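You operate a simulated robot arm through the tools that you are given. There is no shell and no other tool.

You run a simulated robot arm. Do the job below in one go: nothing can be reset, and whatever is moved stays where it is left.

TASK
Brush the lint off the grey shirt, then rub soap on the patch beside its fold.
Fine: brush and soap go back on their trays. Nothing pinched, dropped or knocked over. A coat counts when it lies all over at full strength: go over it till it gets no stronger. What is to be rubbed or washed off counts as gone when no trace of it is left.

Only the result counts: the job must be done as asked and must still hold three seconds after the hand-in. Knocking over, shifting, dropping, spilling or breaking anything else fails it. Flat cloth is picked up by pressing the open fingertips on it (5 to 10 N) and closing them slowly along it; thin cloth reads only 2 to 8 mm in the jaws.

THE ROBOT
A 7-joint arm with a two-finger parallel gripper, fixed in place. Base frame: the origin is on the floor under the middle of its stand, x ahead of it, y to its left, z up. Readings come in mm, degrees, newtons and seconds.
It reaches about 1247 mm from its shoulder. Its first joint turns from -132.0 to 132.0 degrees. Payload 3.91 kg.
The tool frame sits at the grasp point between the pads (the TCP): z along the fingers, y along the line on which they close. The tips reach 30 mm beyond it. The gripper opens to 110 mm. The fingers are 20 mm wide and 10 mm thick; the gripper's body (48 by 112 mm) begins 55 mm behind the TCP.
Orientation is that of the tool frame in the base frame, as a unit quaternion [w, x, y, z]. With the fingers straight down and closing along the base's y, the tool's x points along the base's -x, its y along +y and its z along -z.

THE INTERFACE
- The arm moves only by the tool drive_tool. Its argument "rows" is text: rows parted by semicolons, each of 7 numbers parted by spaces: the shift along the tool's x, y, z in mm, then the turn, a rotation vector about the tool's x, y, z in degrees, then the finger opening in mm, from 0 to 110. In form: x y z wx wy wz claw; .... A call has 1 to 20 rows; each row shifts and turns the commanded pose from where the row before left it, along the tool's axes as they then stand. Rows are played at 5 a second. More than 50 mm and 8.6 degrees between two rows, or a gripper value outside its range, and nothing of the call is played. Where a pose cannot be reached the arm comes as near as it can. A force on the tool above 40 N (or 10 N above the force at the start of the call, whichever is more), or a blocked arm, ends the call early, and 0.2 s more pass. Each finger travels about 108 mm/s and halts on what it meets, pressing with about 21 N; the grip force reading is that of the motor and also rises with nothing between the fingers. The clock runs only during rows and for 0.2 s after the last one: add rows that do not move to give the fingers time. It gives the time, the measured TCP pose, the force on the tool (base axes), the opening and the grip force at its end, in the units of the frame above (readings bear some noise), with the torque about the TCP (base axes, N m) and any sound that the robot's microphone picked up.
- Cameras (640 x 400 px; columns grow to the right, rows downward): "scene" is fixed at [218.9, 650, 1422.5]; the picture's right is [-0.58, -0.82, 0.00], its down [-0.67, 0.48, -0.56] and it looks along [0.46, -0.33, -0.83] (base axes); focal length 322 px, centre (320, 200). "wrist" rides on the gripper at [72, 17, -103] in the tool frame; the picture's right is [-0.23, 0.97, 0.00], its down [-0.76, -0.18, -0.62] and it looks along [-0.61, -0.14, 0.78] (tool axes); focal length 222 px, centre (320, 200). There is no depth. A picture from a camera that has moved, and an enlarged one, comes with that camera's place and axes in the base frame and with its lens.
- get_image(camera): a new picture of that camera. It takes no simulated time.
- close_up(camera, box): a new picture of the part [left, top, right, bottom] of that camera's present view, enlarged. It takes no simulated time.
- finish_job(): hands the job in; it is judged then, once.

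Places have to be worked out from the pictures, the camera data and where the tool is seen. Open the gripper and draw the arm clear of the work before you hand the job in, unless the task says otherwise.

The tools are called by a JSON object that holds its "op" and its "data". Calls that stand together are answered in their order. drive_tool: Moves the arm, as the interface text tells. Its arguments: {"type":"object","properties":{"rows":{"type":"string"}},"required":["rows"]} The other tools are called the same way: get_image (camera) takes a picture; close_up (camera, box) takes an enlarged picture of a part of a camera's view; finish_job () hands the job in.

At the start:

```text
clock: 0.0
ee_pos: [345.7, 405.1, 1132.7]
ee_rot: [-0.001, 0.0, 1.0, 0.0]
contact_force: [0.5, 0.2, 0.0]
moment: [-0.01, -0.01, 0.01]
gripper_width: 110.1
finger_force: 0.1
```

scene: 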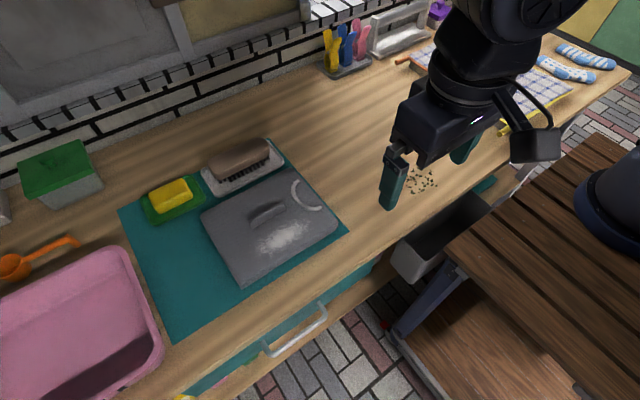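
wrist: 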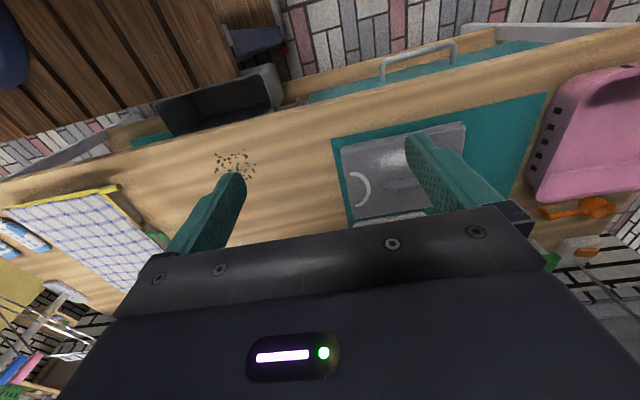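

I start by looking closer at the shirt, brush and soap in the scene view.

{"op": "close_up", "data": {"camera": "scene", "box": [110, 120, 360, 300]}}

{"op": "close_up", "data": {"camera": "wrist", "box": [320, 80, 560, 230]}}

{"op": "close_up", "data": {"camera": "scene", "box": [190, 120, 350, 220]}}

```text
2.22 times, centred on (235, 210) of scene
camera zoom: at [218.9, 650.0, 1422.5], right [-0.58, -0.82, 0.0], down [-0.67, 0.48, -0.56], along [0.46, -0.33, -0.83], focal length 716 px, centre (509, 178)
```

zoom: 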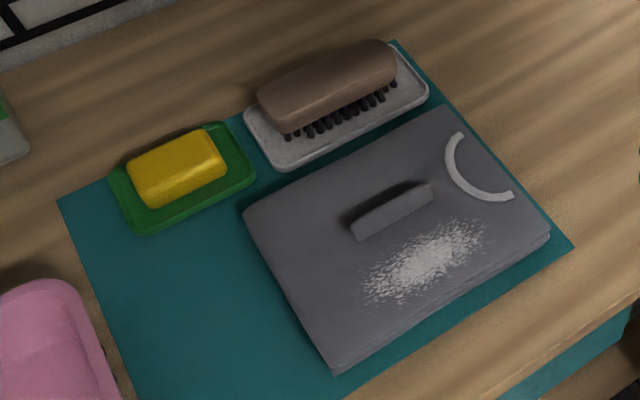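

```text
2.67 times, centred on (440, 155) of wrist
camera zoom: at [272.5, 422.4, 1236.4], right [0.23, 0.97, 0.0], down [0.76, -0.18, 0.62], along [0.61, -0.14, -0.78], focal length 592 px, centre (0, 320)
```

zoom: 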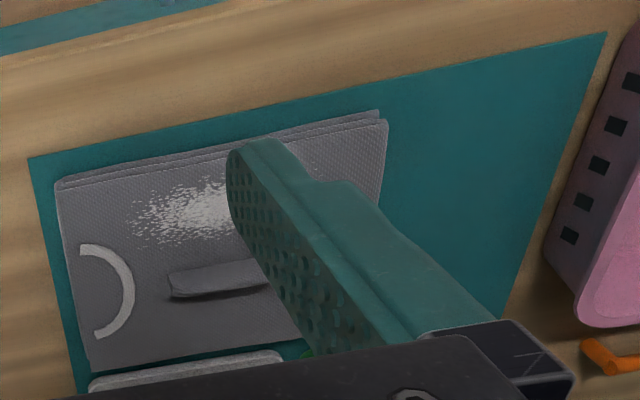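

```text
4.00 times, centred on (270, 170) of scene
camera zoom: at [218.9, 650.0, 1422.5], right [-0.58, -0.82, 0.0], down [-0.67, 0.48, -0.56], along [0.46, -0.33, -0.83], focal length 1289 px, centre (520, 320)
```

zoom: 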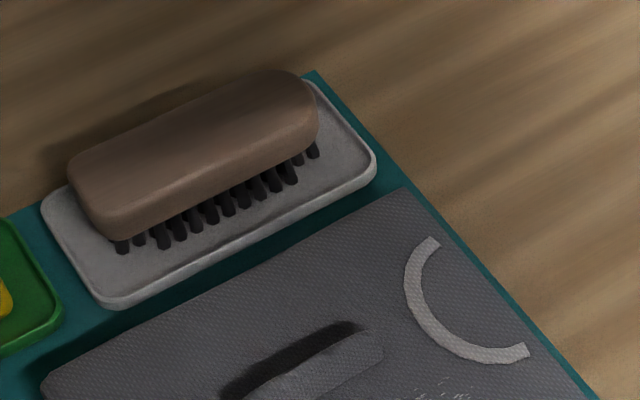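

The mat spans roughly x 460–810, y 400–800 at table height z≈800; the shirt is about x 480–676, y 410–650, with lint near (523, 528) and the fold ridge near x≈590. I move above the shirt to look for the patch with the wrist camera.

{"op": "drive_tool", "data": {"rows": "-20 25 30 0 0 0 110; -20 25 30 0 0 0 110; -20 25 30 0 0 0 110; -20 25 30 0 0 0 110; -20 25 30 0 0 0 110; 0 0 0 0 0 0 110; 0 0 0 0 0 0 110"}}

```text
clock: 1.6
ee_pos: [448.8, 529.4, 981.8]
ee_rot: [0.0, -0.001, 1.0, 0.0]
contact_force: [0.2, 0.1, -0.5]
moment: [0.0, -0.03, -0.02]
gripper_width: 109.8
finger_force: 0.1
```

{"op": "get_image", "data": {"camera": "wrist"}}

{"op": "get_image", "data": {"camera": "scene"}}

```text
taken
camera wrist: at [375.0, 545.9, 1086.2], right [0.23, 0.97, 0.0], down [0.76, -0.18, 0.62], along [0.61, -0.14, -0.78], focal length 222 px, centre (320, 200)
```

wrist: 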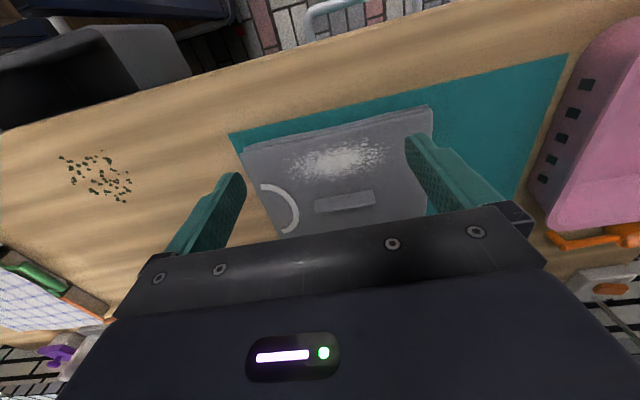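

```text
taken
```

scene: 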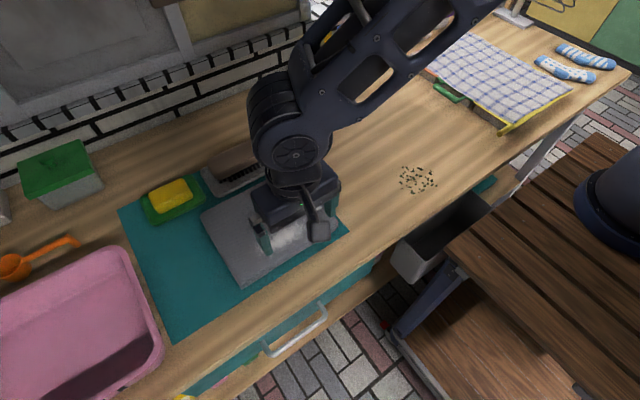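

The wrist camera now sees the shirt between the fingers; I enlarge it.

{"op": "close_up", "data": {"camera": "wrist", "box": [230, 100, 440, 240]}}

```text
2.86 times, centred on (335, 170) of wrist
camera zoom: at [375.0, 545.9, 1086.2], right [0.23, 0.97, 0.0], down [0.76, -0.18, 0.62], along [0.61, -0.14, -0.78], focal length 635 px, centre (277, 286)
```

zoom: 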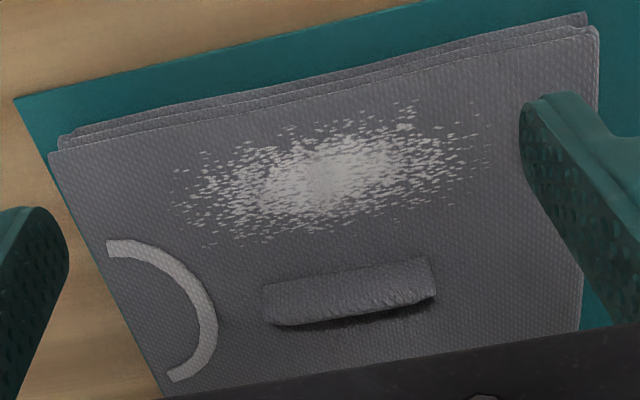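

No clear patch visible yet on the near side; the far side of the fold is hidden. I move forward so that the camera looks straight down beyond the fold.

{"op": "drive_tool", "data": {"rows": "-35 0 -5 0 0 0 110; -35 0 -5 0 0 0 110; -35 0 -5 0 0 0 110; -35 0 0 0 0 0 110; -35 0 0 0 0 0 110; -25 0 0 0 0 0 110; 0 0 0 0 0 0 110; 0 0 0 0 0 0 110"}}

{"op": "get_image", "data": {"camera": "wrist"}}

{"op": "close_up", "data": {"camera": "wrist", "box": [160, 0, 480, 200]}}

```text
clock: 3.4
ee_pos: [646.1, 528.9, 997.9]
ee_rot: [0.0, 0.0, 1.0, 0.0]
contact_force: [0.4, 1.0, -0.8]
moment: [0.04, 0.0, 0.02]
gripper_width: 110.1
finger_force: 0.0
```

```text
taken
camera wrist: at [573.2, 545.5, 1102.2], right [0.23, 0.97, 0.0], down [0.76, -0.18, 0.62], along [0.61, -0.14, -0.78], focal length 222 px, centre (320, 200)
```

wrist: 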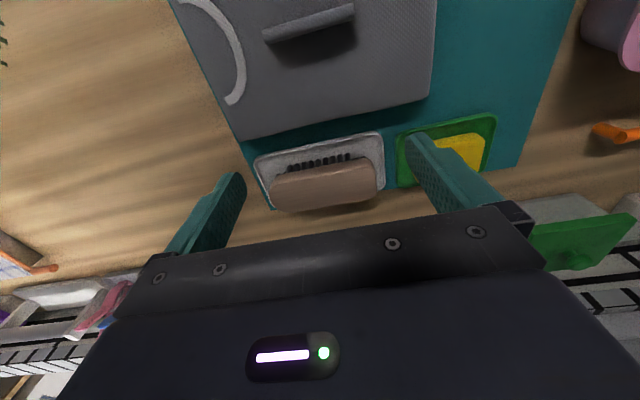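

```text
2.00 times, centred on (320, 100) of wrist
camera zoom: at [573.2, 545.5, 1102.2], right [0.23, 0.97, 0.0], down [0.76, -0.18, 0.62], along [0.61, -0.14, -0.78], focal length 444 px, centre (320, 400)
```

zoom: 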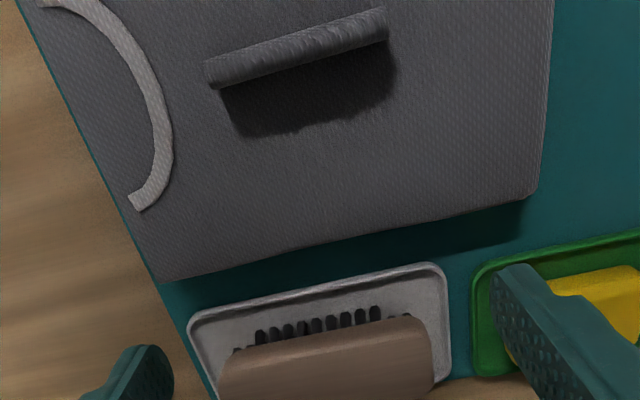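

The dark patch lies just behind the fold (x≈581–605, y≈493–578), and triangulation puts the shirt's top near z≈838. I now move above the brush and yaw the tool 90° so the fingers will close across the brush's width.

{"op": "drive_tool", "data": {"rows": "-37 -8.3 0 0 0 0 110; -37 -8.3 0 0 0 0 110; -37 -8.3 0 0 0 0 110; 0 0 0 0 0 8.18 110; 0 0 0 0 0 8.18 110; 0 0 0 0 0 8.18 110; 0 0 0 0 0 8.18 110; 0 0 0 0 0 8.18 110; 0 0 0 0 0 8.18 110; 0 0 0 0 0 8.18 110; 0 0 0 0 0 8.18 110; 0 0 0 0 0 8.18 110; 0 0 0 0 0 8.18 110; 0 0 0 0 0 8.2 110; 0 0 0 0 0 0 110; 0 0 0 0 0 0 110; 0 0 0 0 0 0 110"}}

{"op": "get_image", "data": {"camera": "wrist"}}

{"op": "get_image", "data": {"camera": "scene"}}

```text
clock: 7.0
ee_pos: [755.7, 506.3, 997.9]
ee_rot: [0.0, 0.708, 0.707, 0.0]
contact_force: [-1.0, 0.4, -0.5]
moment: [0.06, 0.01, 0.0]
gripper_width: 110.0
finger_force: 0.1
```

```text
taken
camera wrist: at [772.1, 577.6, 1101.3], right [0.97, -0.23, 0.0], down [-0.18, -0.76, 0.62], along [-0.14, -0.61, -0.78], focal length 222 px, centre (320, 200)
```

wrist: 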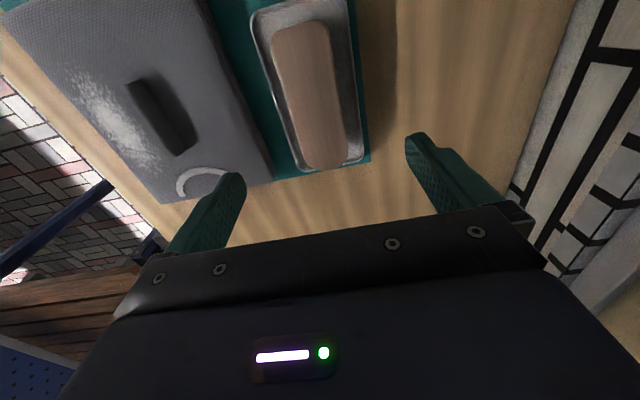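

```text
taken
```

scene: 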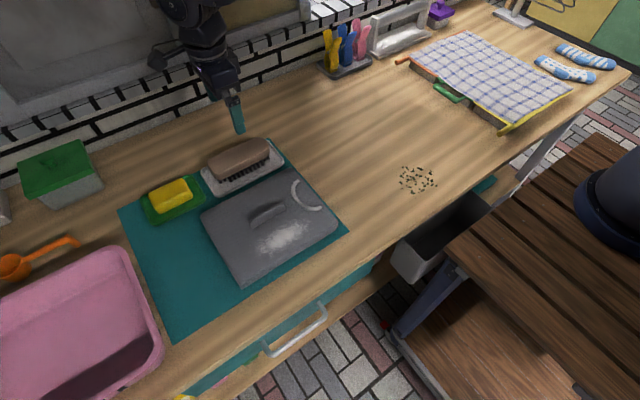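

The yaw worked and the brush is now in view lengthwise. I enlarge to measure it, along with the dark patch.

{"op": "close_up", "data": {"camera": "wrist", "box": [240, 0, 400, 180]}}

{"op": "close_up", "data": {"camera": "wrist", "box": [60, 40, 260, 210]}}

{"op": "close_up", "data": {"camera": "scene", "box": [190, 130, 300, 200]}}

```text
2.22 times, centred on (320, 90) of wrist
camera zoom: at [772.1, 577.6, 1101.3], right [0.97, -0.23, 0.0], down [-0.18, -0.76, 0.62], along [-0.14, -0.61, -0.78], focal length 494 px, centre (320, 444)
```

zoom: 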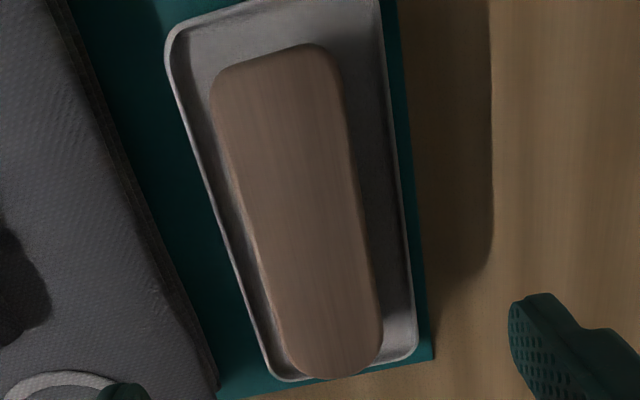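

```text
2.35 times, centred on (160, 125) of wrist
camera zoom: at [772.1, 577.6, 1101.3], right [0.97, -0.23, 0.0], down [-0.18, -0.76, 0.62], along [-0.14, -0.61, -0.78], focal length 523 px, centre (696, 376)
```

zoom: 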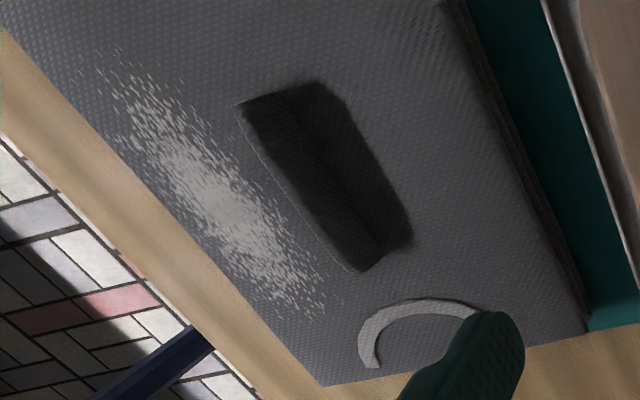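

```text
5.71 times, centred on (245, 165) of scene
camera zoom: at [218.9, 650.0, 1422.5], right [-0.58, -0.82, 0.0], down [-0.67, 0.48, -0.56], along [0.46, -0.33, -0.83], focal length 1842 px, centre (749, 400)
```

zoom: 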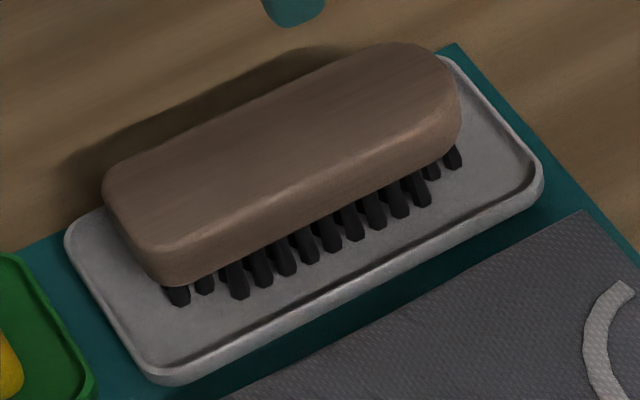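

The brush measures about 54 × 147 mm, centred near (750, 505), with its handle at z≈834–856 inside a tray rim at about z 815. I narrow the fingers to 80 mm and go down to just above it to check alignment.

{"op": "drive_tool", "data": {"rows": "0 -3 20 0 0 0 80; -1.3 -2.7 20 0 0 0 80; 0 0 20 0 0 0 80; 0 0 20 0 0 0 80; 0 0 20 0 0 0 80; 0 0 10 0 0 0 80; 0 0 0 0 0 0 80; 0 0 0 0 0 0 80"}}

{"op": "get_image", "data": {"camera": "wrist"}}

{"op": "close_up", "data": {"camera": "scene", "box": [180, 90, 340, 200]}}

```text
clock: 8.8
ee_pos: [749.4, 506.4, 887.6]
ee_rot: [0.0, 0.707, 0.707, 0.001]
contact_force: [-1.1, -0.8, 0.9]
moment: [0.02, 0.0, 0.03]
gripper_width: 79.8
finger_force: 0.1
```

```text
taken
camera wrist: at [766.9, 577.5, 991.4], right [0.97, -0.23, 0.0], down [-0.18, -0.76, 0.62], along [-0.14, -0.61, -0.78], focal length 222 px, centre (320, 200)
```

wrist: 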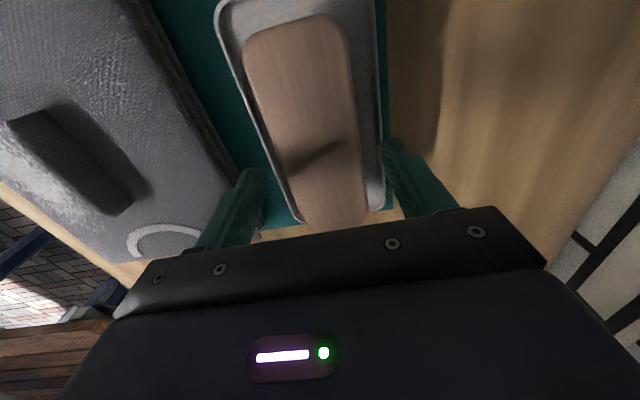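

```text
3.64 times, centred on (260, 145) of scene
camera zoom: at [218.9, 650.0, 1422.5], right [-0.58, -0.82, 0.0], down [-0.67, 0.48, -0.56], along [0.46, -0.33, -0.83], focal length 1172 px, centre (538, 400)
```

zoom: 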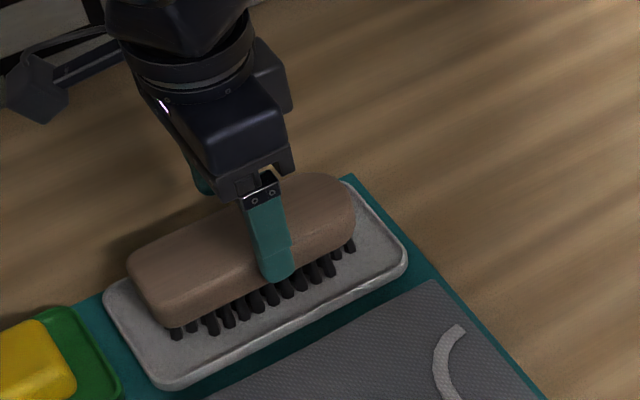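

Fingers straddle the brush at its middle. I go down 36 mm to bring the pads level with the handle.

{"op": "drive_tool", "data": {"rows": "0 0 12 0 0 0 80; 0 0 12 0 0 0 80; 0 0 8 0 0 0 80; 0 0 4 0 0 0 80; 0 0 0 0 0 0 80; 0 0 0 0 0 0 80"}}

{"op": "close_up", "data": {"camera": "scene", "box": [180, 90, 340, 200]}}

{"op": "get_image", "data": {"camera": "wrist"}}

```text
clock: 10.2
ee_pos: [751.5, 505.8, 851.7]
ee_rot: [0.0, 0.707, 0.707, 0.0]
contact_force: [-0.6, -0.3, -0.5]
moment: [-0.01, 0.0, -0.03]
gripper_width: 79.8
finger_force: 0.0
```

```text
3.64 times, centred on (260, 145) of scene
camera zoom: at [218.9, 650.0, 1422.5], right [-0.58, -0.82, 0.0], down [-0.67, 0.48, -0.56], along [0.46, -0.33, -0.83], focal length 1172 px, centre (538, 400)
```

zoom: 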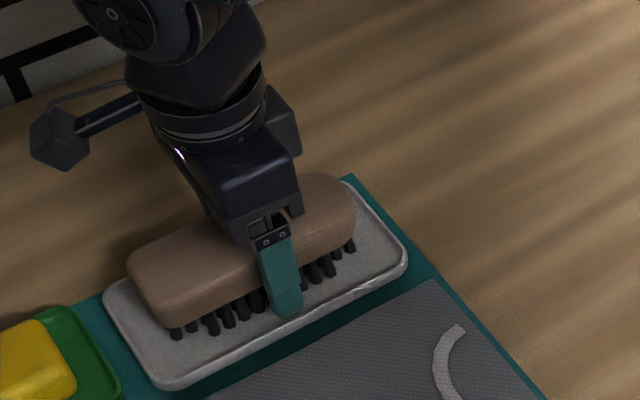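

```text
taken
camera wrist: at [768.0, 577.4, 955.5], right [0.97, -0.23, 0.0], down [-0.18, -0.76, 0.62], along [-0.14, -0.61, -0.78], focal length 222 px, centre (320, 200)
```

wrist: 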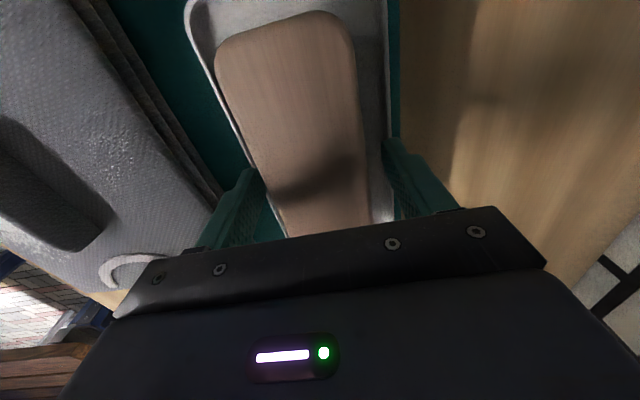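

Level is good: no contact, pads straddling the handle. I close slowly onto the brush.

{"op": "drive_tool", "data": {"rows": "0 0 0 0 0 0 74; 0 0 0 0 0 0 68; 0 0 0 0 0 0 64; 0 0 0 0 0 0 60; 0 0 0 0 0 0 57; 0 0 0 0 0 0 54; 0 0 0 0 0 0 51; 0 0 0 0 0 0 48; 0 0 0 0 0 0 44; 0 0 0 0 0 0 40; 0 0 0 0 0 0 40; 0 0 0 0 0 0 40"}}

{"op": "get_image", "data": {"camera": "wrist"}}

```text
clock: 12.8
ee_pos: [751.4, 504.7, 852.2]
ee_rot: [0.0, 0.707, 0.707, -0.001]
contact_force: [-0.8, 0.1, 0.9]
moment: [0.02, -0.04, 0.0]
gripper_width: 55.6
finger_force: 21.1
```

```text
taken
camera wrist: at [768.0, 577.4, 955.6], right [0.97, -0.23, 0.0], down [-0.18, -0.76, 0.62], along [-0.14, -0.61, -0.78], focal length 222 px, centre (320, 200)
```

wrist: 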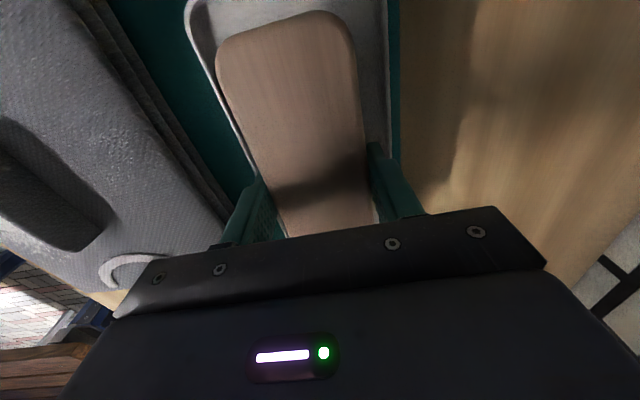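

Gripped at 55.6 mm with 21 N. I lift the brush slowly.

{"op": "drive_tool", "data": {"rows": "0 0 -5 0 0 0 40; 0 0 -10 0 0 0 40; 0 0 -15 0 0 0 40; 0 0 -20 0 0 0 40; 0 0 -20 0 0 0 40; 0 0 -10 0 0 0 40; 0 0 0 0 0 0 40; 0 0 0 0 0 0 40"}}

{"op": "get_image", "data": {"camera": "wrist"}}

{"op": "close_up", "data": {"camera": "scene", "box": [140, 70, 360, 300]}}

```text
clock: 14.6
ee_pos: [752.3, 505.0, 930.7]
ee_rot: [0.0, 0.707, 0.707, -0.001]
contact_force: [0.4, -0.3, -1.3]
moment: [0.03, -0.03, 0.03]
gripper_width: 55.9
finger_force: 21.3
```

```text
taken
camera wrist: at [768.1, 576.3, 1035.4], right [0.97, -0.23, 0.0], down [-0.18, -0.76, 0.62], along [-0.14, -0.61, -0.78], focal length 222 px, centre (320, 200)
```

wrist: 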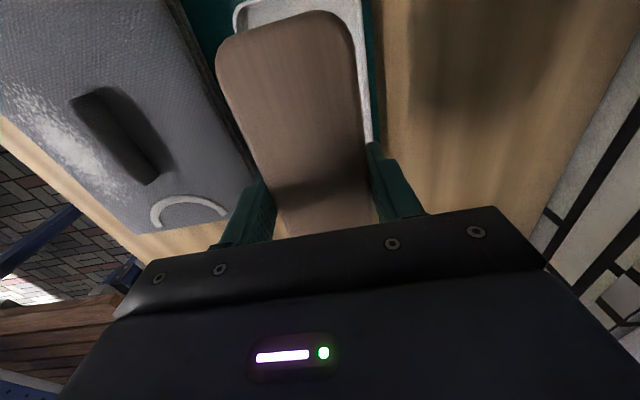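

```text
1.74 times, centred on (250, 185) of scene
camera zoom: at [218.9, 650.0, 1422.5], right [-0.58, -0.82, 0.0], down [-0.67, 0.48, -0.56], along [0.46, -0.33, -0.83], focal length 560 px, centre (442, 226)
```

zoom: 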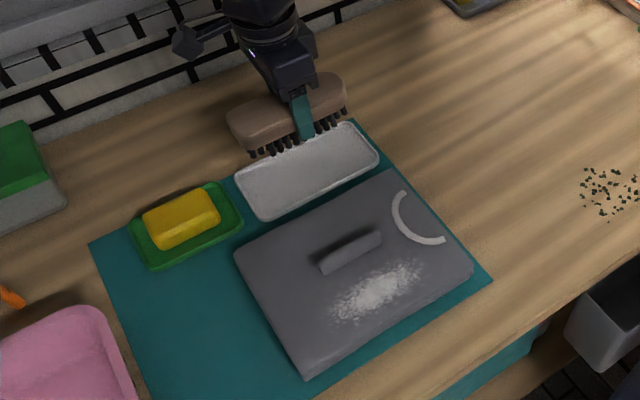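

Brush is held firmly and level. I carry it over the lint at about (513, 537), staying well above the fold.

{"op": "drive_tool", "data": {"rows": "4 -25 0 0 0 0 40; 5 -40 0 0 0 0 40; 6 -45 0 0 0 0 40; 6 -45 0 0 0 0 40; 6 -45 0 0 0 0 40; 5 -39 0 0 0 0 40; 0 0 0 0 0 0 40; 0 0 10 0 0 0 40; 0 0 10 0 0 0 40; 0 0 0 0 0 0 40; 0 0 0 0 0 0 40"}}

{"op": "get_image", "data": {"camera": "wrist"}}

{"op": "close_up", "data": {"camera": "scene", "box": [180, 120, 360, 300]}}

```text
clock: 17.0
ee_pos: [513.0, 537.9, 910.7]
ee_rot: [0.0, 0.708, 0.707, 0.001]
contact_force: [0.1, 1.0, -1.1]
moment: [-0.02, -0.01, 0.01]
gripper_width: 55.6
finger_force: 21.1
```

```text
taken
camera wrist: at [529.4, 610.6, 1014.5], right [0.97, -0.23, 0.0], down [-0.18, -0.76, 0.62], along [-0.14, -0.61, -0.78], focal length 222 px, centre (320, 200)
```

wrist: 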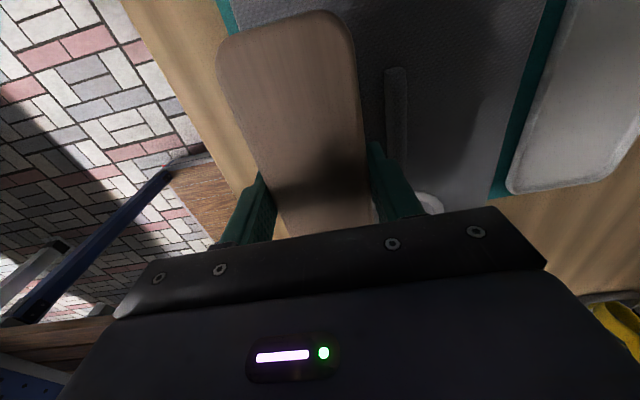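

```text
2.22 times, centred on (270, 210) of scene
camera zoom: at [218.9, 650.0, 1422.5], right [-0.58, -0.82, 0.0], down [-0.67, 0.48, -0.56], along [0.46, -0.33, -0.83], focal length 716 px, centre (431, 178)
```

zoom: 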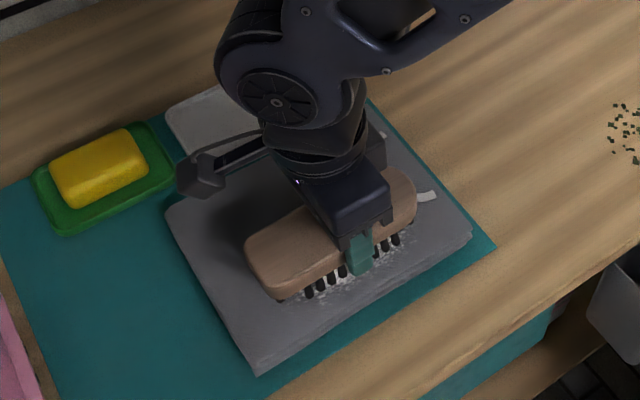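

The brush hovers over the lint. I lower it gently and look for the contact force.

{"op": "drive_tool", "data": {"rows": "0 0 6 0 0 0 40; 0 0 6 0 0 0 40; 0 0 4 0 0 0 40; 0 0 0 0 0 0 40"}}

```text
clock: 18.0
ee_pos: [511.4, 536.4, 895.3]
ee_rot: [0.0, 0.706, 0.708, -0.001]
contact_force: [-0.3, -0.2, -1.2]
moment: [-0.01, 0.01, 0.0]
gripper_width: 55.8
finger_force: 20.9
```

No contact at z=895; I go on in 2 mm steps.

{"op": "drive_tool", "data": {"rows": "0 0 2 0 0 0 40; 0 0 2 0 0 0 40; 0 0 2 0 0 0 40; 0 0 0 0 0 0 40"}}

```text
clock: 19.0
ee_pos: [512.4, 536.7, 889.1]
ee_rot: [0.0, 0.706, 0.708, 0.001]
contact_force: [-0.9, -0.5, -1.4]
moment: [0.02, -0.01, 0.02]
gripper_width: 55.7
finger_force: 20.9
```

Still free at z=889; I continue downward.

{"op": "drive_tool", "data": {"rows": "0 0 2 0 0 0 40; 0 0 2 0 0 0 40; 0 0 0 0 0 0 40"}}

{"op": "close_up", "data": {"camera": "scene", "box": [230, 190, 350, 280]}}

```text
clock: 19.8
ee_pos: [512.5, 536.8, 886.9]
ee_rot: [0.0, 0.707, 0.708, 0.0]
contact_force: [-0.3, -0.4, -2.3]
moment: [-0.01, -0.02, -0.02]
gripper_width: 55.8
finger_force: 20.5
```

```text
4.44 times, centred on (290, 235) of scene
camera zoom: at [218.9, 650.0, 1422.5], right [-0.58, -0.82, 0.0], down [-0.67, 0.48, -0.56], along [0.46, -0.33, -0.83], focal length 1432 px, centre (453, 44)
```

zoom: 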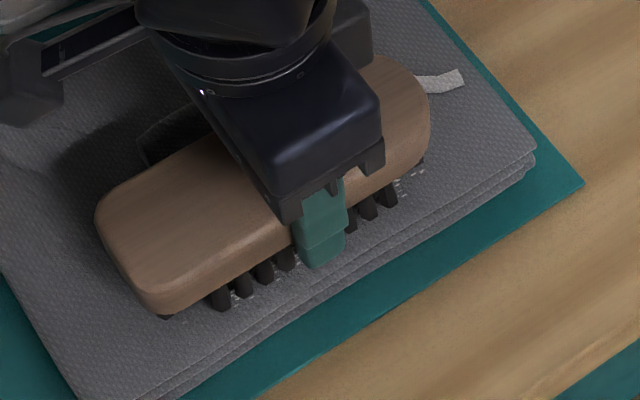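

Commanded 884.7 but measured 886.9, so there may be light contact; I press another 2 mm and read again.

{"op": "drive_tool", "data": {"rows": "0 0 1 0 0 0 40; 0 0 1 0 0 0 40; 0 0 0 0 0 0 40; 0 0 0 0 0 0 40"}}

```text
clock: 20.8
ee_pos: [511.3, 536.8, 884.2]
ee_rot: [0.0, 0.707, 0.707, 0.0]
contact_force: [0.0, 0.3, -0.6]
moment: [0.01, 0.02, 0.01]
gripper_width: 55.7
finger_force: 20.8
```

{"op": "drive_tool", "data": {"rows": "0 0 1 0 0 0 40; 0 0 1 0 0 0 40; 0 0 1 0 0 0 40; 0 0 0 0 0 0 40; 0 0 0 0 0 0 40"}}

```text
clock: 22.0
ee_pos: [511.1, 536.1, 880.9]
ee_rot: [0.001, 0.707, 0.707, 0.0]
contact_force: [-0.9, 0.2, 0.1]
moment: [-0.03, 0.0, -0.01]
gripper_width: 55.8
finger_force: 20.6
```

Force is creeping up slightly; I lower a little more while reading the force.

{"op": "drive_tool", "data": {"rows": "0 0 1 0 0 0 40; 0 0 1 0 0 0 40; 0 0 0 0 0 0 40; 0 0 0 0 0 0 40"}}

{"op": "close_up", "data": {"camera": "scene", "box": [230, 190, 350, 280]}}

```text
clock: 23.0
ee_pos: [512.2, 534.9, 879.0]
ee_rot: [0.0, 0.707, 0.707, 0.001]
contact_force: [2.0, 1.5, 15.3]
moment: [0.14, -0.03, 0.03]
gripper_width: 55.8
finger_force: 21.7
```

```text
4.44 times, centred on (290, 235) of scene
camera zoom: at [218.9, 650.0, 1422.5], right [-0.58, -0.82, 0.0], down [-0.67, 0.48, -0.56], along [0.46, -0.33, -0.83], focal length 1432 px, centre (453, 44)
```

zoom: 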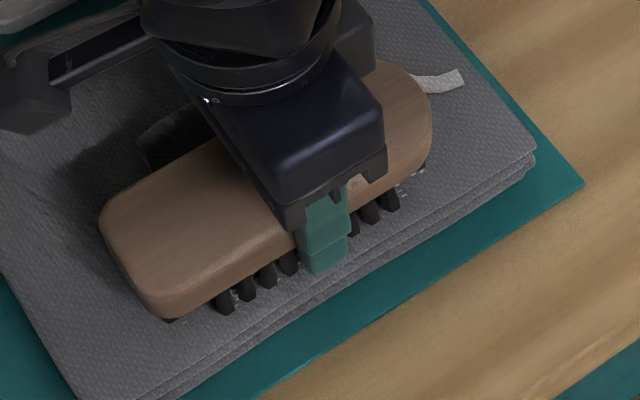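

Contact at about z=879.5 with ~16 N pressing. I ease off 0.7 mm and make the first gentle strokes along x, keeping the far finger short of the fold.

{"op": "drive_tool", "data": {"rows": "0 0 -0.7 0 0 0 40; 0 0 0 0 0 0 40; 0 5 0 0 0 0 40; 0 6 0 0 0 0 40; 0 0 0 0 0 0 40"}}

```text
clock: 24.2
ee_pos: [522.7, 536.0, 879.4]
ee_rot: [0.0, 0.707, 0.707, 0.0]
contact_force: [-1.5, -0.2, 1.6]
moment: [0.14, 0.02, 0.06]
gripper_width: 55.7
finger_force: 21.1
```

Force dropped to about 2–3 N; I press down 0.5 mm and stroke back in −x.

{"op": "drive_tool", "data": {"rows": "0 0 0.5 0 0 0 40; 0 -6 0 0 0 0 40; 0 -6 0 0 0 0 40; 0 -6 0 0 0 0 40; 0 -6 0 0 0 0 40; 0 -4 0 0 0 0 40; 0 0 0 0 0 0 40"}}

{"op": "close_up", "data": {"camera": "scene", "box": [200, 160, 360, 280]}}

```text
clock: 25.8
ee_pos: [494.4, 535.2, 877.6]
ee_rot: [0.0, 0.707, 0.707, 0.0]
contact_force: [8.4, -0.8, 16.9]
moment: [0.04, -0.17, -0.05]
gripper_width: 56.0
finger_force: 20.6
```

```text
3.33 times, centred on (280, 220) of scene
camera zoom: at [218.9, 650.0, 1422.5], right [-0.58, -0.82, 0.0], down [-0.67, 0.48, -0.56], along [0.46, -0.33, -0.83], focal length 1074 px, centre (453, 133)
```

zoom: 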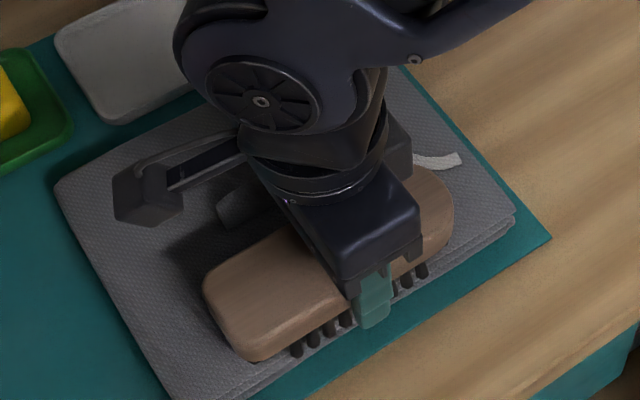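

Pressing about 17 N with friction 8 N. I ease slightly and stroke back and forth across the lint.

{"op": "drive_tool", "data": {"rows": "0 0 -0.3 0 0 0 40; 0 6 0 0 0 0 40; 0 6 0 0 0 0 40; 0 6 0 0 0 0 40; 0 6 0 0 0 0 40; 0 6 0 0 0 0 40; 0 -6 0 0 0 0 40; 0 -6 0 0 0 0 40; 0 -6 0 0 0 0 40; 0 -6 0 0 0 0 40; 0 -4 0 0 0 0 40; 0 0 0 0 0 0 40"}}

```text
clock: 28.4
ee_pos: [497.2, 536.7, 878.9]
ee_rot: [0.0, 0.707, 0.707, 0.0]
contact_force: [-0.8, -0.4, -1.5]
moment: [0.0, -0.02, 0.01]
gripper_width: 55.4
finger_force: 20.8
```

Contact was lost at commanded 878.2; I go down 0.5 mm and repeat the strokes.

{"op": "drive_tool", "data": {"rows": "0 0 0.5 0 0 0 40; 0 0 0 0 0 0 40; 0 6 0 0 0 0 40; 0 6 0 0 0 0 40; 0 6 0 0 0 0 40; 0 6 0 0 0 0 40; 0 5 0 0 0 0 40; 0 0 0 0 0 0 40"}}

```text
clock: 30.2
ee_pos: [525.3, 536.3, 879.6]
ee_rot: [0.0, 0.707, 0.707, 0.0]
contact_force: [-0.4, -0.1, -1.8]
moment: [-0.01, -0.01, -0.03]
gripper_width: 55.5
finger_force: 21.6
```

No contact at this spot; I press a further 0.8 mm and read.

{"op": "drive_tool", "data": {"rows": "0 0 0.4 0 0 0 40; 0 0 0.4 0 0 0 40; 0 0 0 0 0 0 40"}}

```text
clock: 31.0
ee_pos: [524.7, 536.8, 878.0]
ee_rot: [0.0, 0.707, 0.707, 0.0]
contact_force: [2.4, 0.8, 2.4]
moment: [-0.24, -0.05, 0.18]
gripper_width: 55.9
finger_force: 21.0
```

Light contact (~4 N net). I press 0.3 mm more and stroke −x, then check.

{"op": "drive_tool", "data": {"rows": "0 0 0.3 0 0 0 40; 0 -6 0 0 0 0 40; 0 -6 0 0 0 0 40; 0 -6 0 0 0 0 40; 0 -6 0 0 0 0 40; 0 -4 0 0 0 0 40; 0 0 0 0 0 0 40"}}

```text
clock: 32.6
ee_pos: [496.3, 536.5, 877.9]
ee_rot: [0.0, 0.708, 0.706, 0.0]
contact_force: [0.6, -0.2, 3.4]
moment: [-0.2, 0.0, 0.0]
gripper_width: 55.6
finger_force: 20.9
```

About 5 N pressing now. I press slightly more and do several x strokes at this level.

{"op": "drive_tool", "data": {"rows": "0 0 0.3 0 0 0 40; 0 7 0 0 0 0 40; 0 7 0 0 0 0 40; 0 7 0 0 0 0 40; 0 7 0 0 0 0 40; 0 0 0 0 0 0 40; 0 -7 0 0 0 0 40; 0 -7 0 0 0 0 40; 0 -7 0 0 0 0 40; 0 -7 0 0 0 0 40; 0 0 0 0 0 0 40; 0 7 0 0 0 0 40; 0 7 0 0 0 0 40; 0 7 0 0 0 0 40; 0 7 0 0 0 0 40; 0 0 0 0 0 0 40"}}

```text
clock: 36.0
ee_pos: [525.8, 537.9, 878.2]
ee_rot: [-0.001, 0.707, 0.708, 0.0]
contact_force: [-0.3, 0.2, -1.2]
moment: [-0.02, 0.0, -0.01]
gripper_width: 55.6
finger_force: 20.9
```

No force at the end; I add pressure in small steps and read again.

{"op": "drive_tool", "data": {"rows": "0 0 0.5 0 0 0 40; 0 0 0 0 0 0 40; 0 0 0 0 0 0 40"}}

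{"op": "drive_tool", "data": {"rows": "0 0 0.5 0 0 0 40; 0 0 0 0 0 0 40; 0 0 0 0 0 0 40"}}

```text
clock: 36.8
ee_pos: [525.6, 536.4, 876.2]
ee_rot: [0.0, 0.707, 0.707, 0.0]
contact_force: [0.2, 0.5, -0.5]
moment: [0.01, 0.0, 0.02]
gripper_width: 55.6
finger_force: 21.0
```

```text
clock: 37.6
ee_pos: [527.5, 537.3, 876.6]
ee_rot: [0.0, 0.707, 0.707, 0.001]
contact_force: [-0.1, -3.0, 9.0]
moment: [-0.25, 0.01, -0.01]
gripper_width: 55.8
finger_force: 20.9
```

Now 10 N net. I stroke −x at this level and take a look.

{"op": "drive_tool", "data": {"rows": "0 -7 0 0 0 0 40; 0 -7 0 0 0 0 40; 0 -7 0 0 0 0 40; 0 -7 0 0 0 0 40; 0 0 0 0 0 0 40"}}

{"op": "get_image", "data": {"camera": "wrist"}}

{"op": "close_up", "data": {"camera": "scene", "box": [220, 180, 360, 290]}}

```text
clock: 38.8
ee_pos: [497.3, 536.4, 876.3]
ee_rot: [0.0, 0.707, 0.707, 0.001]
contact_force: [8.3, 1.9, 16.3]
moment: [0.05, -0.15, -0.01]
gripper_width: 55.9
finger_force: 20.7
```

```text
taken
camera wrist: at [514.8, 609.3, 979.8], right [0.97, -0.23, 0.0], down [-0.18, -0.76, 0.62], along [-0.14, -0.61, -0.78], focal length 222 px, centre (320, 200)
```

wrist: 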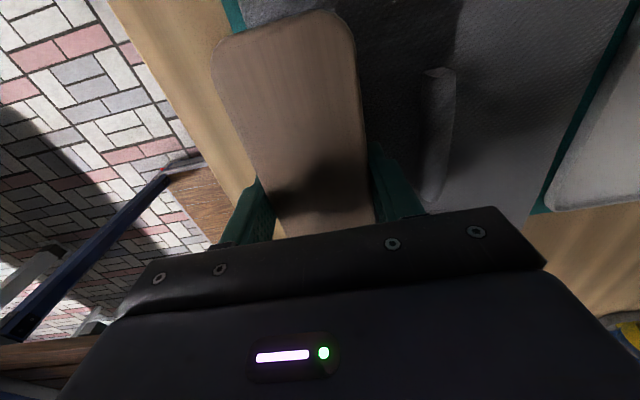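

```text
3.64 times, centred on (290, 235) of scene
camera zoom: at [218.9, 650.0, 1422.5], right [-0.58, -0.82, 0.0], down [-0.67, 0.48, -0.56], along [0.46, -0.33, -0.83], focal length 1172 px, centre (429, 73)
```

zoom: 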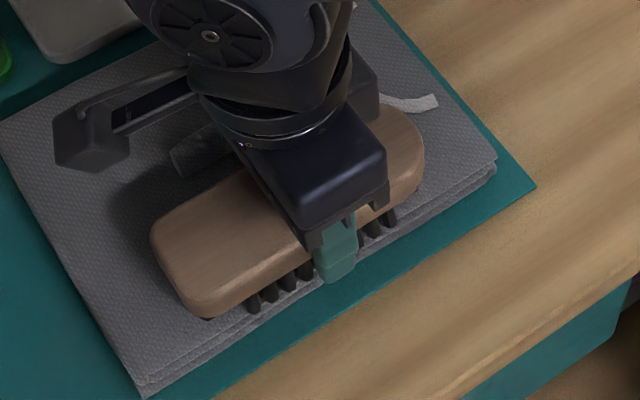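

The lint is hidden beneath; I lift 60 mm and move the brush back towards +x to inspect the lint area.

{"op": "drive_tool", "data": {"rows": "0 0 -10 0 0 0 40; 0 0 -20 0 0 0 40; 0 0 -25 0 0 0 40; 0 30 -10 0 0 0 40; 0 45 0 0 0 0 40; 0 45 0 0 0 0 40; 0 45 0 0 0 0 40; 0 0 0 0 0 0 40; 0 0 0 0 0 0 40"}}

{"op": "get_image", "data": {"camera": "wrist"}}

{"op": "close_up", "data": {"camera": "scene", "box": [200, 120, 360, 300]}}

```text
clock: 40.8
ee_pos: [660.0, 532.2, 940.1]
ee_rot: [0.0, 0.707, 0.707, 0.0]
contact_force: [-0.6, 0.1, -0.5]
moment: [-0.03, 0.02, 0.0]
gripper_width: 55.7
finger_force: 21.0
```

```text
taken
camera wrist: at [676.4, 605.3, 1043.0], right [0.97, -0.23, 0.0], down [-0.18, -0.76, 0.62], along [-0.14, -0.61, -0.78], focal length 222 px, centre (320, 200)
```

wrist: 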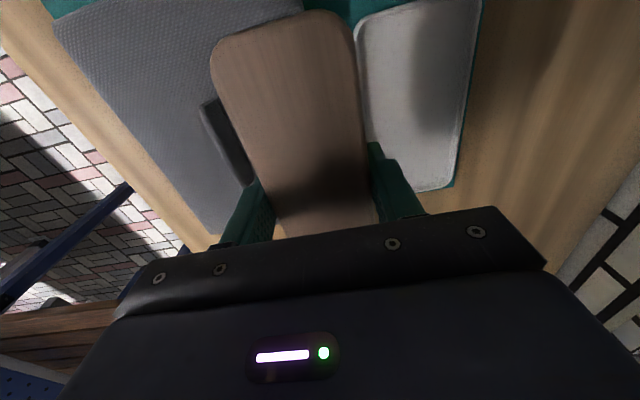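

```text
2.22 times, centred on (280, 210) of scene
camera zoom: at [218.9, 650.0, 1422.5], right [-0.58, -0.82, 0.0], down [-0.67, 0.48, -0.56], along [0.46, -0.33, -0.83], focal length 716 px, centre (409, 178)
```

zoom: 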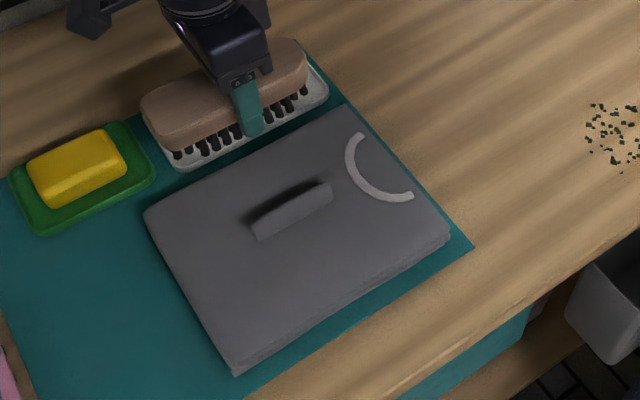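

The lint looks gone; I check closely for leftover traces.

{"op": "close_up", "data": {"camera": "scene", "box": [240, 200, 340, 270]}}

{"op": "close_up", "data": {"camera": "wrist", "box": [50, 10, 250, 240]}}

```text
5.71 times, centred on (290, 235) of scene
camera zoom: at [218.9, 650.0, 1422.5], right [-0.58, -0.82, 0.0], down [-0.67, 0.48, -0.56], along [0.46, -0.33, -0.83], focal length 1842 px, centre (491, 0)
```

zoom: 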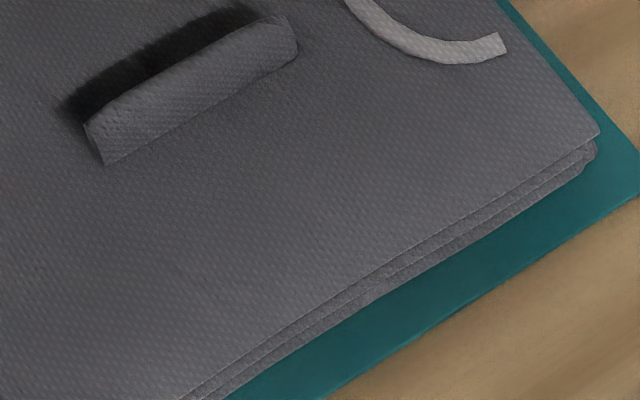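

```text
1.74 times, centred on (150, 125) of wrist
camera zoom: at [676.4, 605.3, 1043.0], right [0.97, -0.23, 0.0], down [-0.18, -0.76, 0.62], along [-0.14, -0.61, -0.78], focal length 386 px, centre (616, 330)
```

zoom: 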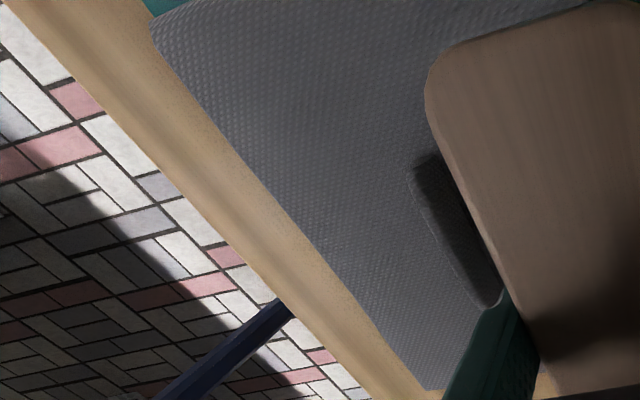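

No trace shows at this zoom. I enlarge further at the former lint's ends to be sure.

{"op": "close_up", "data": {"camera": "scene", "box": [248, 222, 288, 252]}}

{"op": "close_up", "data": {"camera": "scene", "box": [280, 205, 320, 235]}}

```text
13.33 times, centred on (268, 237) of scene
camera zoom: at [218.9, 650.0, 1422.5], right [-0.58, -0.82, 0.0], down [-0.67, 0.48, -0.56], along [0.46, -0.33, -0.83], focal length 4297 px, centre (1013, -293)
```

zoom: 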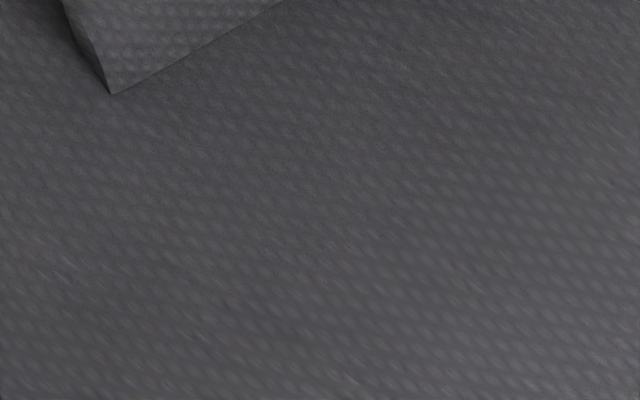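

```text
13.33 times, centred on (300, 220) of scene
camera zoom: at [218.9, 650.0, 1422.5], right [-0.58, -0.82, 0.0], down [-0.67, 0.48, -0.56], along [0.46, -0.33, -0.83], focal length 4297 px, centre (587, -67)
```

zoom: 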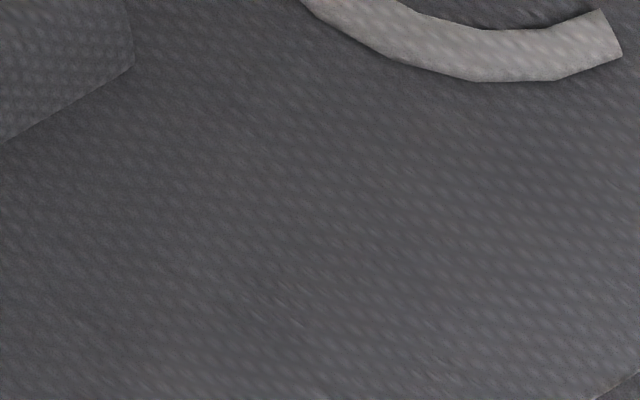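

The area looks clean. For certainty I make one more light pass with y offsets to cover the ends, starting by going back above the area.

{"op": "drive_tool", "data": {"rows": "2 -40 0 0 0 0 40; 3 -45 0 0 0 0 40; 3 -45 0 0 0 0 40; 4 -18 20 0 0 0 40; 0 0 20 0 0 0 40; 0 0 15 0 0 0 40; 0 0 5 0 0 0 40; 0 0 0 0 0 0 40; 0 0 0 0 0 0 40"}}

```text
clock: 42.8
ee_pos: [512.9, 548.3, 879.9]
ee_rot: [0.0, 0.707, 0.707, 0.0]
contact_force: [0.2, 0.0, -0.8]
moment: [-0.01, 0.02, -0.02]
gripper_width: 55.9
finger_force: 20.8
```

At z≈880 with no contact, y=548. I lower in small steps to contact.

{"op": "drive_tool", "data": {"rows": "0 0 2 0 0 0 40; 0 0 1 0 0 0 40; 0 0 1 0 0 0 40; 0 0 0.5 0 0 0 40; 0 0 0 0 0 0 40; 0 0 0 0 0 0 40"}}

```text
clock: 44.2
ee_pos: [514.2, 549.4, 876.8]
ee_rot: [0.001, 0.707, 0.707, -0.001]
contact_force: [-0.4, 0.6, -1.7]
moment: [0.02, 0.01, 0.0]
gripper_width: 55.6
finger_force: 20.5
```

{"op": "drive_tool", "data": {"rows": "0 0 0.5 0 0 0 40; 0 0 0.5 0 0 0 40; 0 0 0 0 0 0 40; 0 0 0 0 0 0 40"}}

```text
clock: 45.2
ee_pos: [514.9, 548.9, 876.1]
ee_rot: [0.0, 0.707, 0.707, 0.0]
contact_force: [-0.7, -0.1, 0.4]
moment: [0.15, 0.05, 0.04]
gripper_width: 55.6
finger_force: 20.9
```

Light contact begins (moment and force changing). I press 0.3 mm more and stroke in x, then shift y.

{"op": "drive_tool", "data": {"rows": "0 0 0.4 0 0 0 40; 0 6 0 0 0 0 40; 0 6 0 0 0 0 40; 0 0 0 0 0 0 40; 0 -7 0 0 0 0 40; 0 -7 0 0 0 0 40; 0 -7 0 0 0 0 40; 0 -6 0 0 0 0 40; 0 0 0 0 0 0 40"}}

```text
clock: 47.2
ee_pos: [500.4, 548.3, 875.1]
ee_rot: [0.001, 0.707, 0.707, 0.0]
contact_force: [1.5, -1.5, 4.4]
moment: [0.27, -0.08, -0.09]
gripper_width: 55.6
finger_force: 20.9
```

Good, ~6 N. Now I stroke along y towards −y while moving across x to cover the other end.

{"op": "drive_tool", "data": {"rows": "0 0 0.3 0 0 0 40; -7 0 0 0 0 0 40; -7 0 0 0 0 0 40; -7 0 0 0 0 0 40; -4 0 0 0 0 0 40; 0 7 0 0 0 0 40; 0 7 0 0 0 0 40; 0 7 0 0 0 0 40; 0 6 0 0 0 0 40; 7 0 0 0 0 0 40; 7 0 0 0 0 0 40; 7 0 0 0 0 0 40; 0 0 0 0 0 0 40"}}

```text
clock: 50.0
ee_pos: [526.5, 543.1, 874.9]
ee_rot: [0.0, 0.707, 0.708, 0.0]
contact_force: [-0.3, 0.8, -0.8]
moment: [-0.01, 0.03, 0.0]
gripper_width: 55.7
finger_force: 20.6
```

I lift and check the shirt once more on the way to the brush tray.

{"op": "drive_tool", "data": {"rows": "0 0 -10 0 0 0 40; 0 0 -20 0 0 0 40; 0 0 -25 0 0 0 40; 0 20 -10 0 0 0 40; -6 40 0 0 0 0 40; -8 40 0 0 0 0 40; -8 40 0 0 0 0 40; -8 40 0 0 0 0 40; -8 45 0 0 0 0 40; 0 0 0 0 0 0 40; 0 0 0 0 0 0 40"}}

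{"op": "get_image", "data": {"camera": "wrist"}}

{"op": "close_up", "data": {"camera": "scene", "box": [160, 90, 360, 290]}}

{"op": "close_up", "data": {"camera": "scene", "box": [240, 200, 340, 270]}}

```text
clock: 52.4
ee_pos: [753.3, 509.9, 936.9]
ee_rot: [0.0, 0.707, 0.707, 0.0]
contact_force: [-0.3, -0.8, -0.7]
moment: [0.0, -0.01, -0.01]
gripper_width: 55.8
finger_force: 21.0
```

```text
taken
camera wrist: at [770.4, 581.9, 1040.5], right [0.97, -0.23, 0.0], down [-0.18, -0.76, 0.62], along [-0.14, -0.61, -0.78], focal length 222 px, centre (320, 200)
```

wrist: 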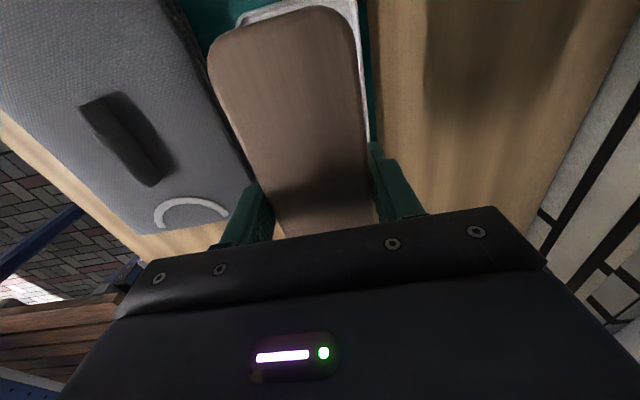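

```text
2.00 times, centred on (260, 190) of scene
camera zoom: at [218.9, 650.0, 1422.5], right [-0.58, -0.82, 0.0], down [-0.67, 0.48, -0.56], along [0.46, -0.33, -0.83], focal length 644 px, centre (440, 220)
```

zoom: 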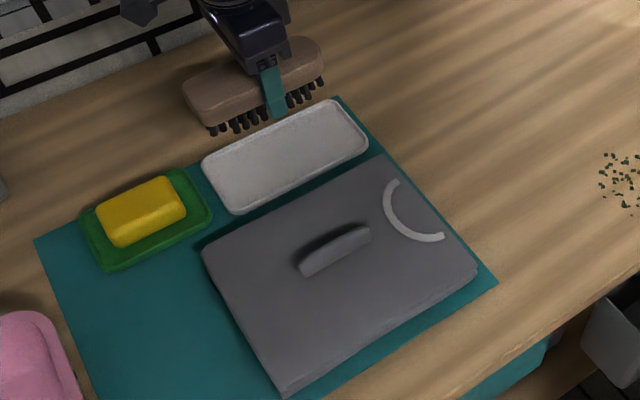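

```text
5.71 times, centred on (290, 235) of scene
camera zoom: at [218.9, 650.0, 1422.5], right [-0.58, -0.82, 0.0], down [-0.67, 0.48, -0.56], along [0.46, -0.33, -0.83], focal length 1842 px, centre (491, 0)
```

zoom: 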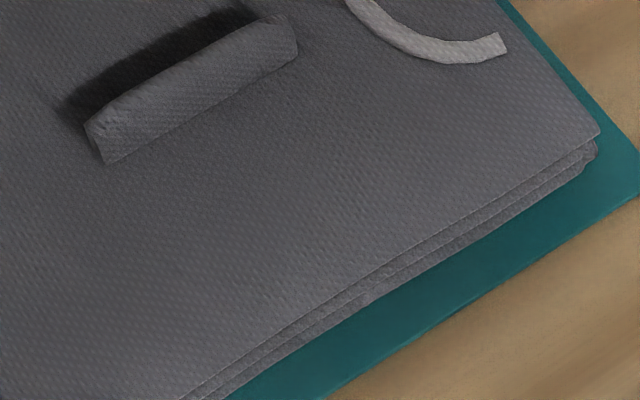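

Clean, and the shirt hasn't shifted. The brush may have tilted slightly in the grip, so I look at it closely before setting it down.

{"op": "close_up", "data": {"camera": "scene", "box": [200, 90, 300, 180]}}

{"op": "close_up", "data": {"camera": "wrist", "box": [180, 0, 440, 240]}}

```text
4.44 times, centred on (250, 135) of scene
camera zoom: at [218.9, 650.0, 1422.5], right [-0.58, -0.82, 0.0], down [-0.67, 0.48, -0.56], along [0.46, -0.33, -0.83], focal length 1432 px, centre (631, 489)
```

zoom: 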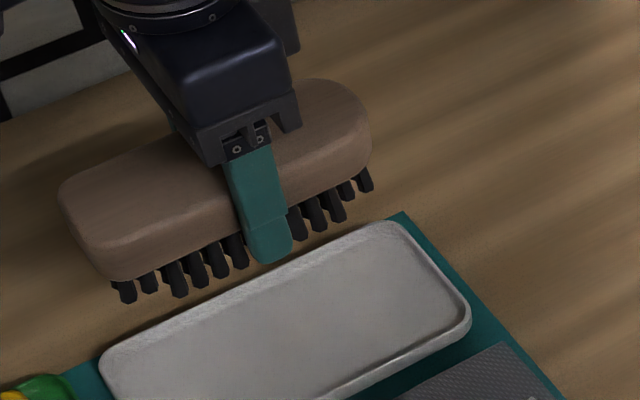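

```text
1.67 times, centred on (310, 120) of wrist
camera zoom: at [770.4, 581.9, 1040.5], right [0.97, -0.23, 0.0], down [-0.18, -0.76, 0.62], along [-0.14, -0.61, -0.78], focal length 370 px, centre (337, 333)
```

zoom: 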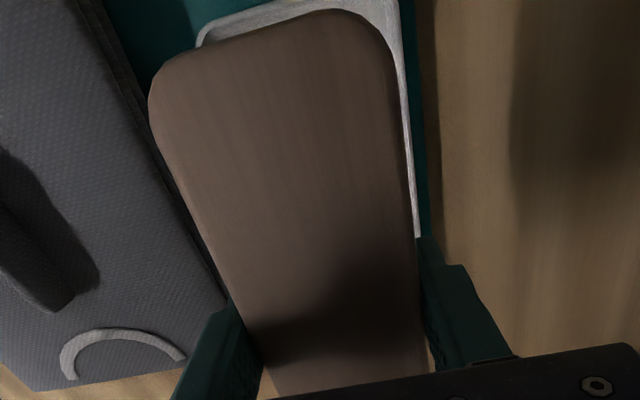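

The bristles are level, having slid up only a few mm in the grip. I correct position to (751.4, 505) and lower towards the tray.

{"op": "drive_tool", "data": {"rows": "-4.5 -2 10 0 0 0 40; 0 0 20 0 0 0 40; 0 0 20 0 0 0 40; 0 0 15 0 0 0 40; 0 0 10 0 0 0 40; 0 0 5 0 0 0 40; 0 0 0 0 0 0 40; 0 0 0 0 0 0 40"}}

```text
clock: 54.2
ee_pos: [750.5, 502.8, 859.9]
ee_rot: [0.0, 0.707, 0.707, 0.0]
contact_force: [-0.1, -0.4, -0.9]
moment: [0.02, -0.02, 0.02]
gripper_width: 55.8
finger_force: 20.8
```

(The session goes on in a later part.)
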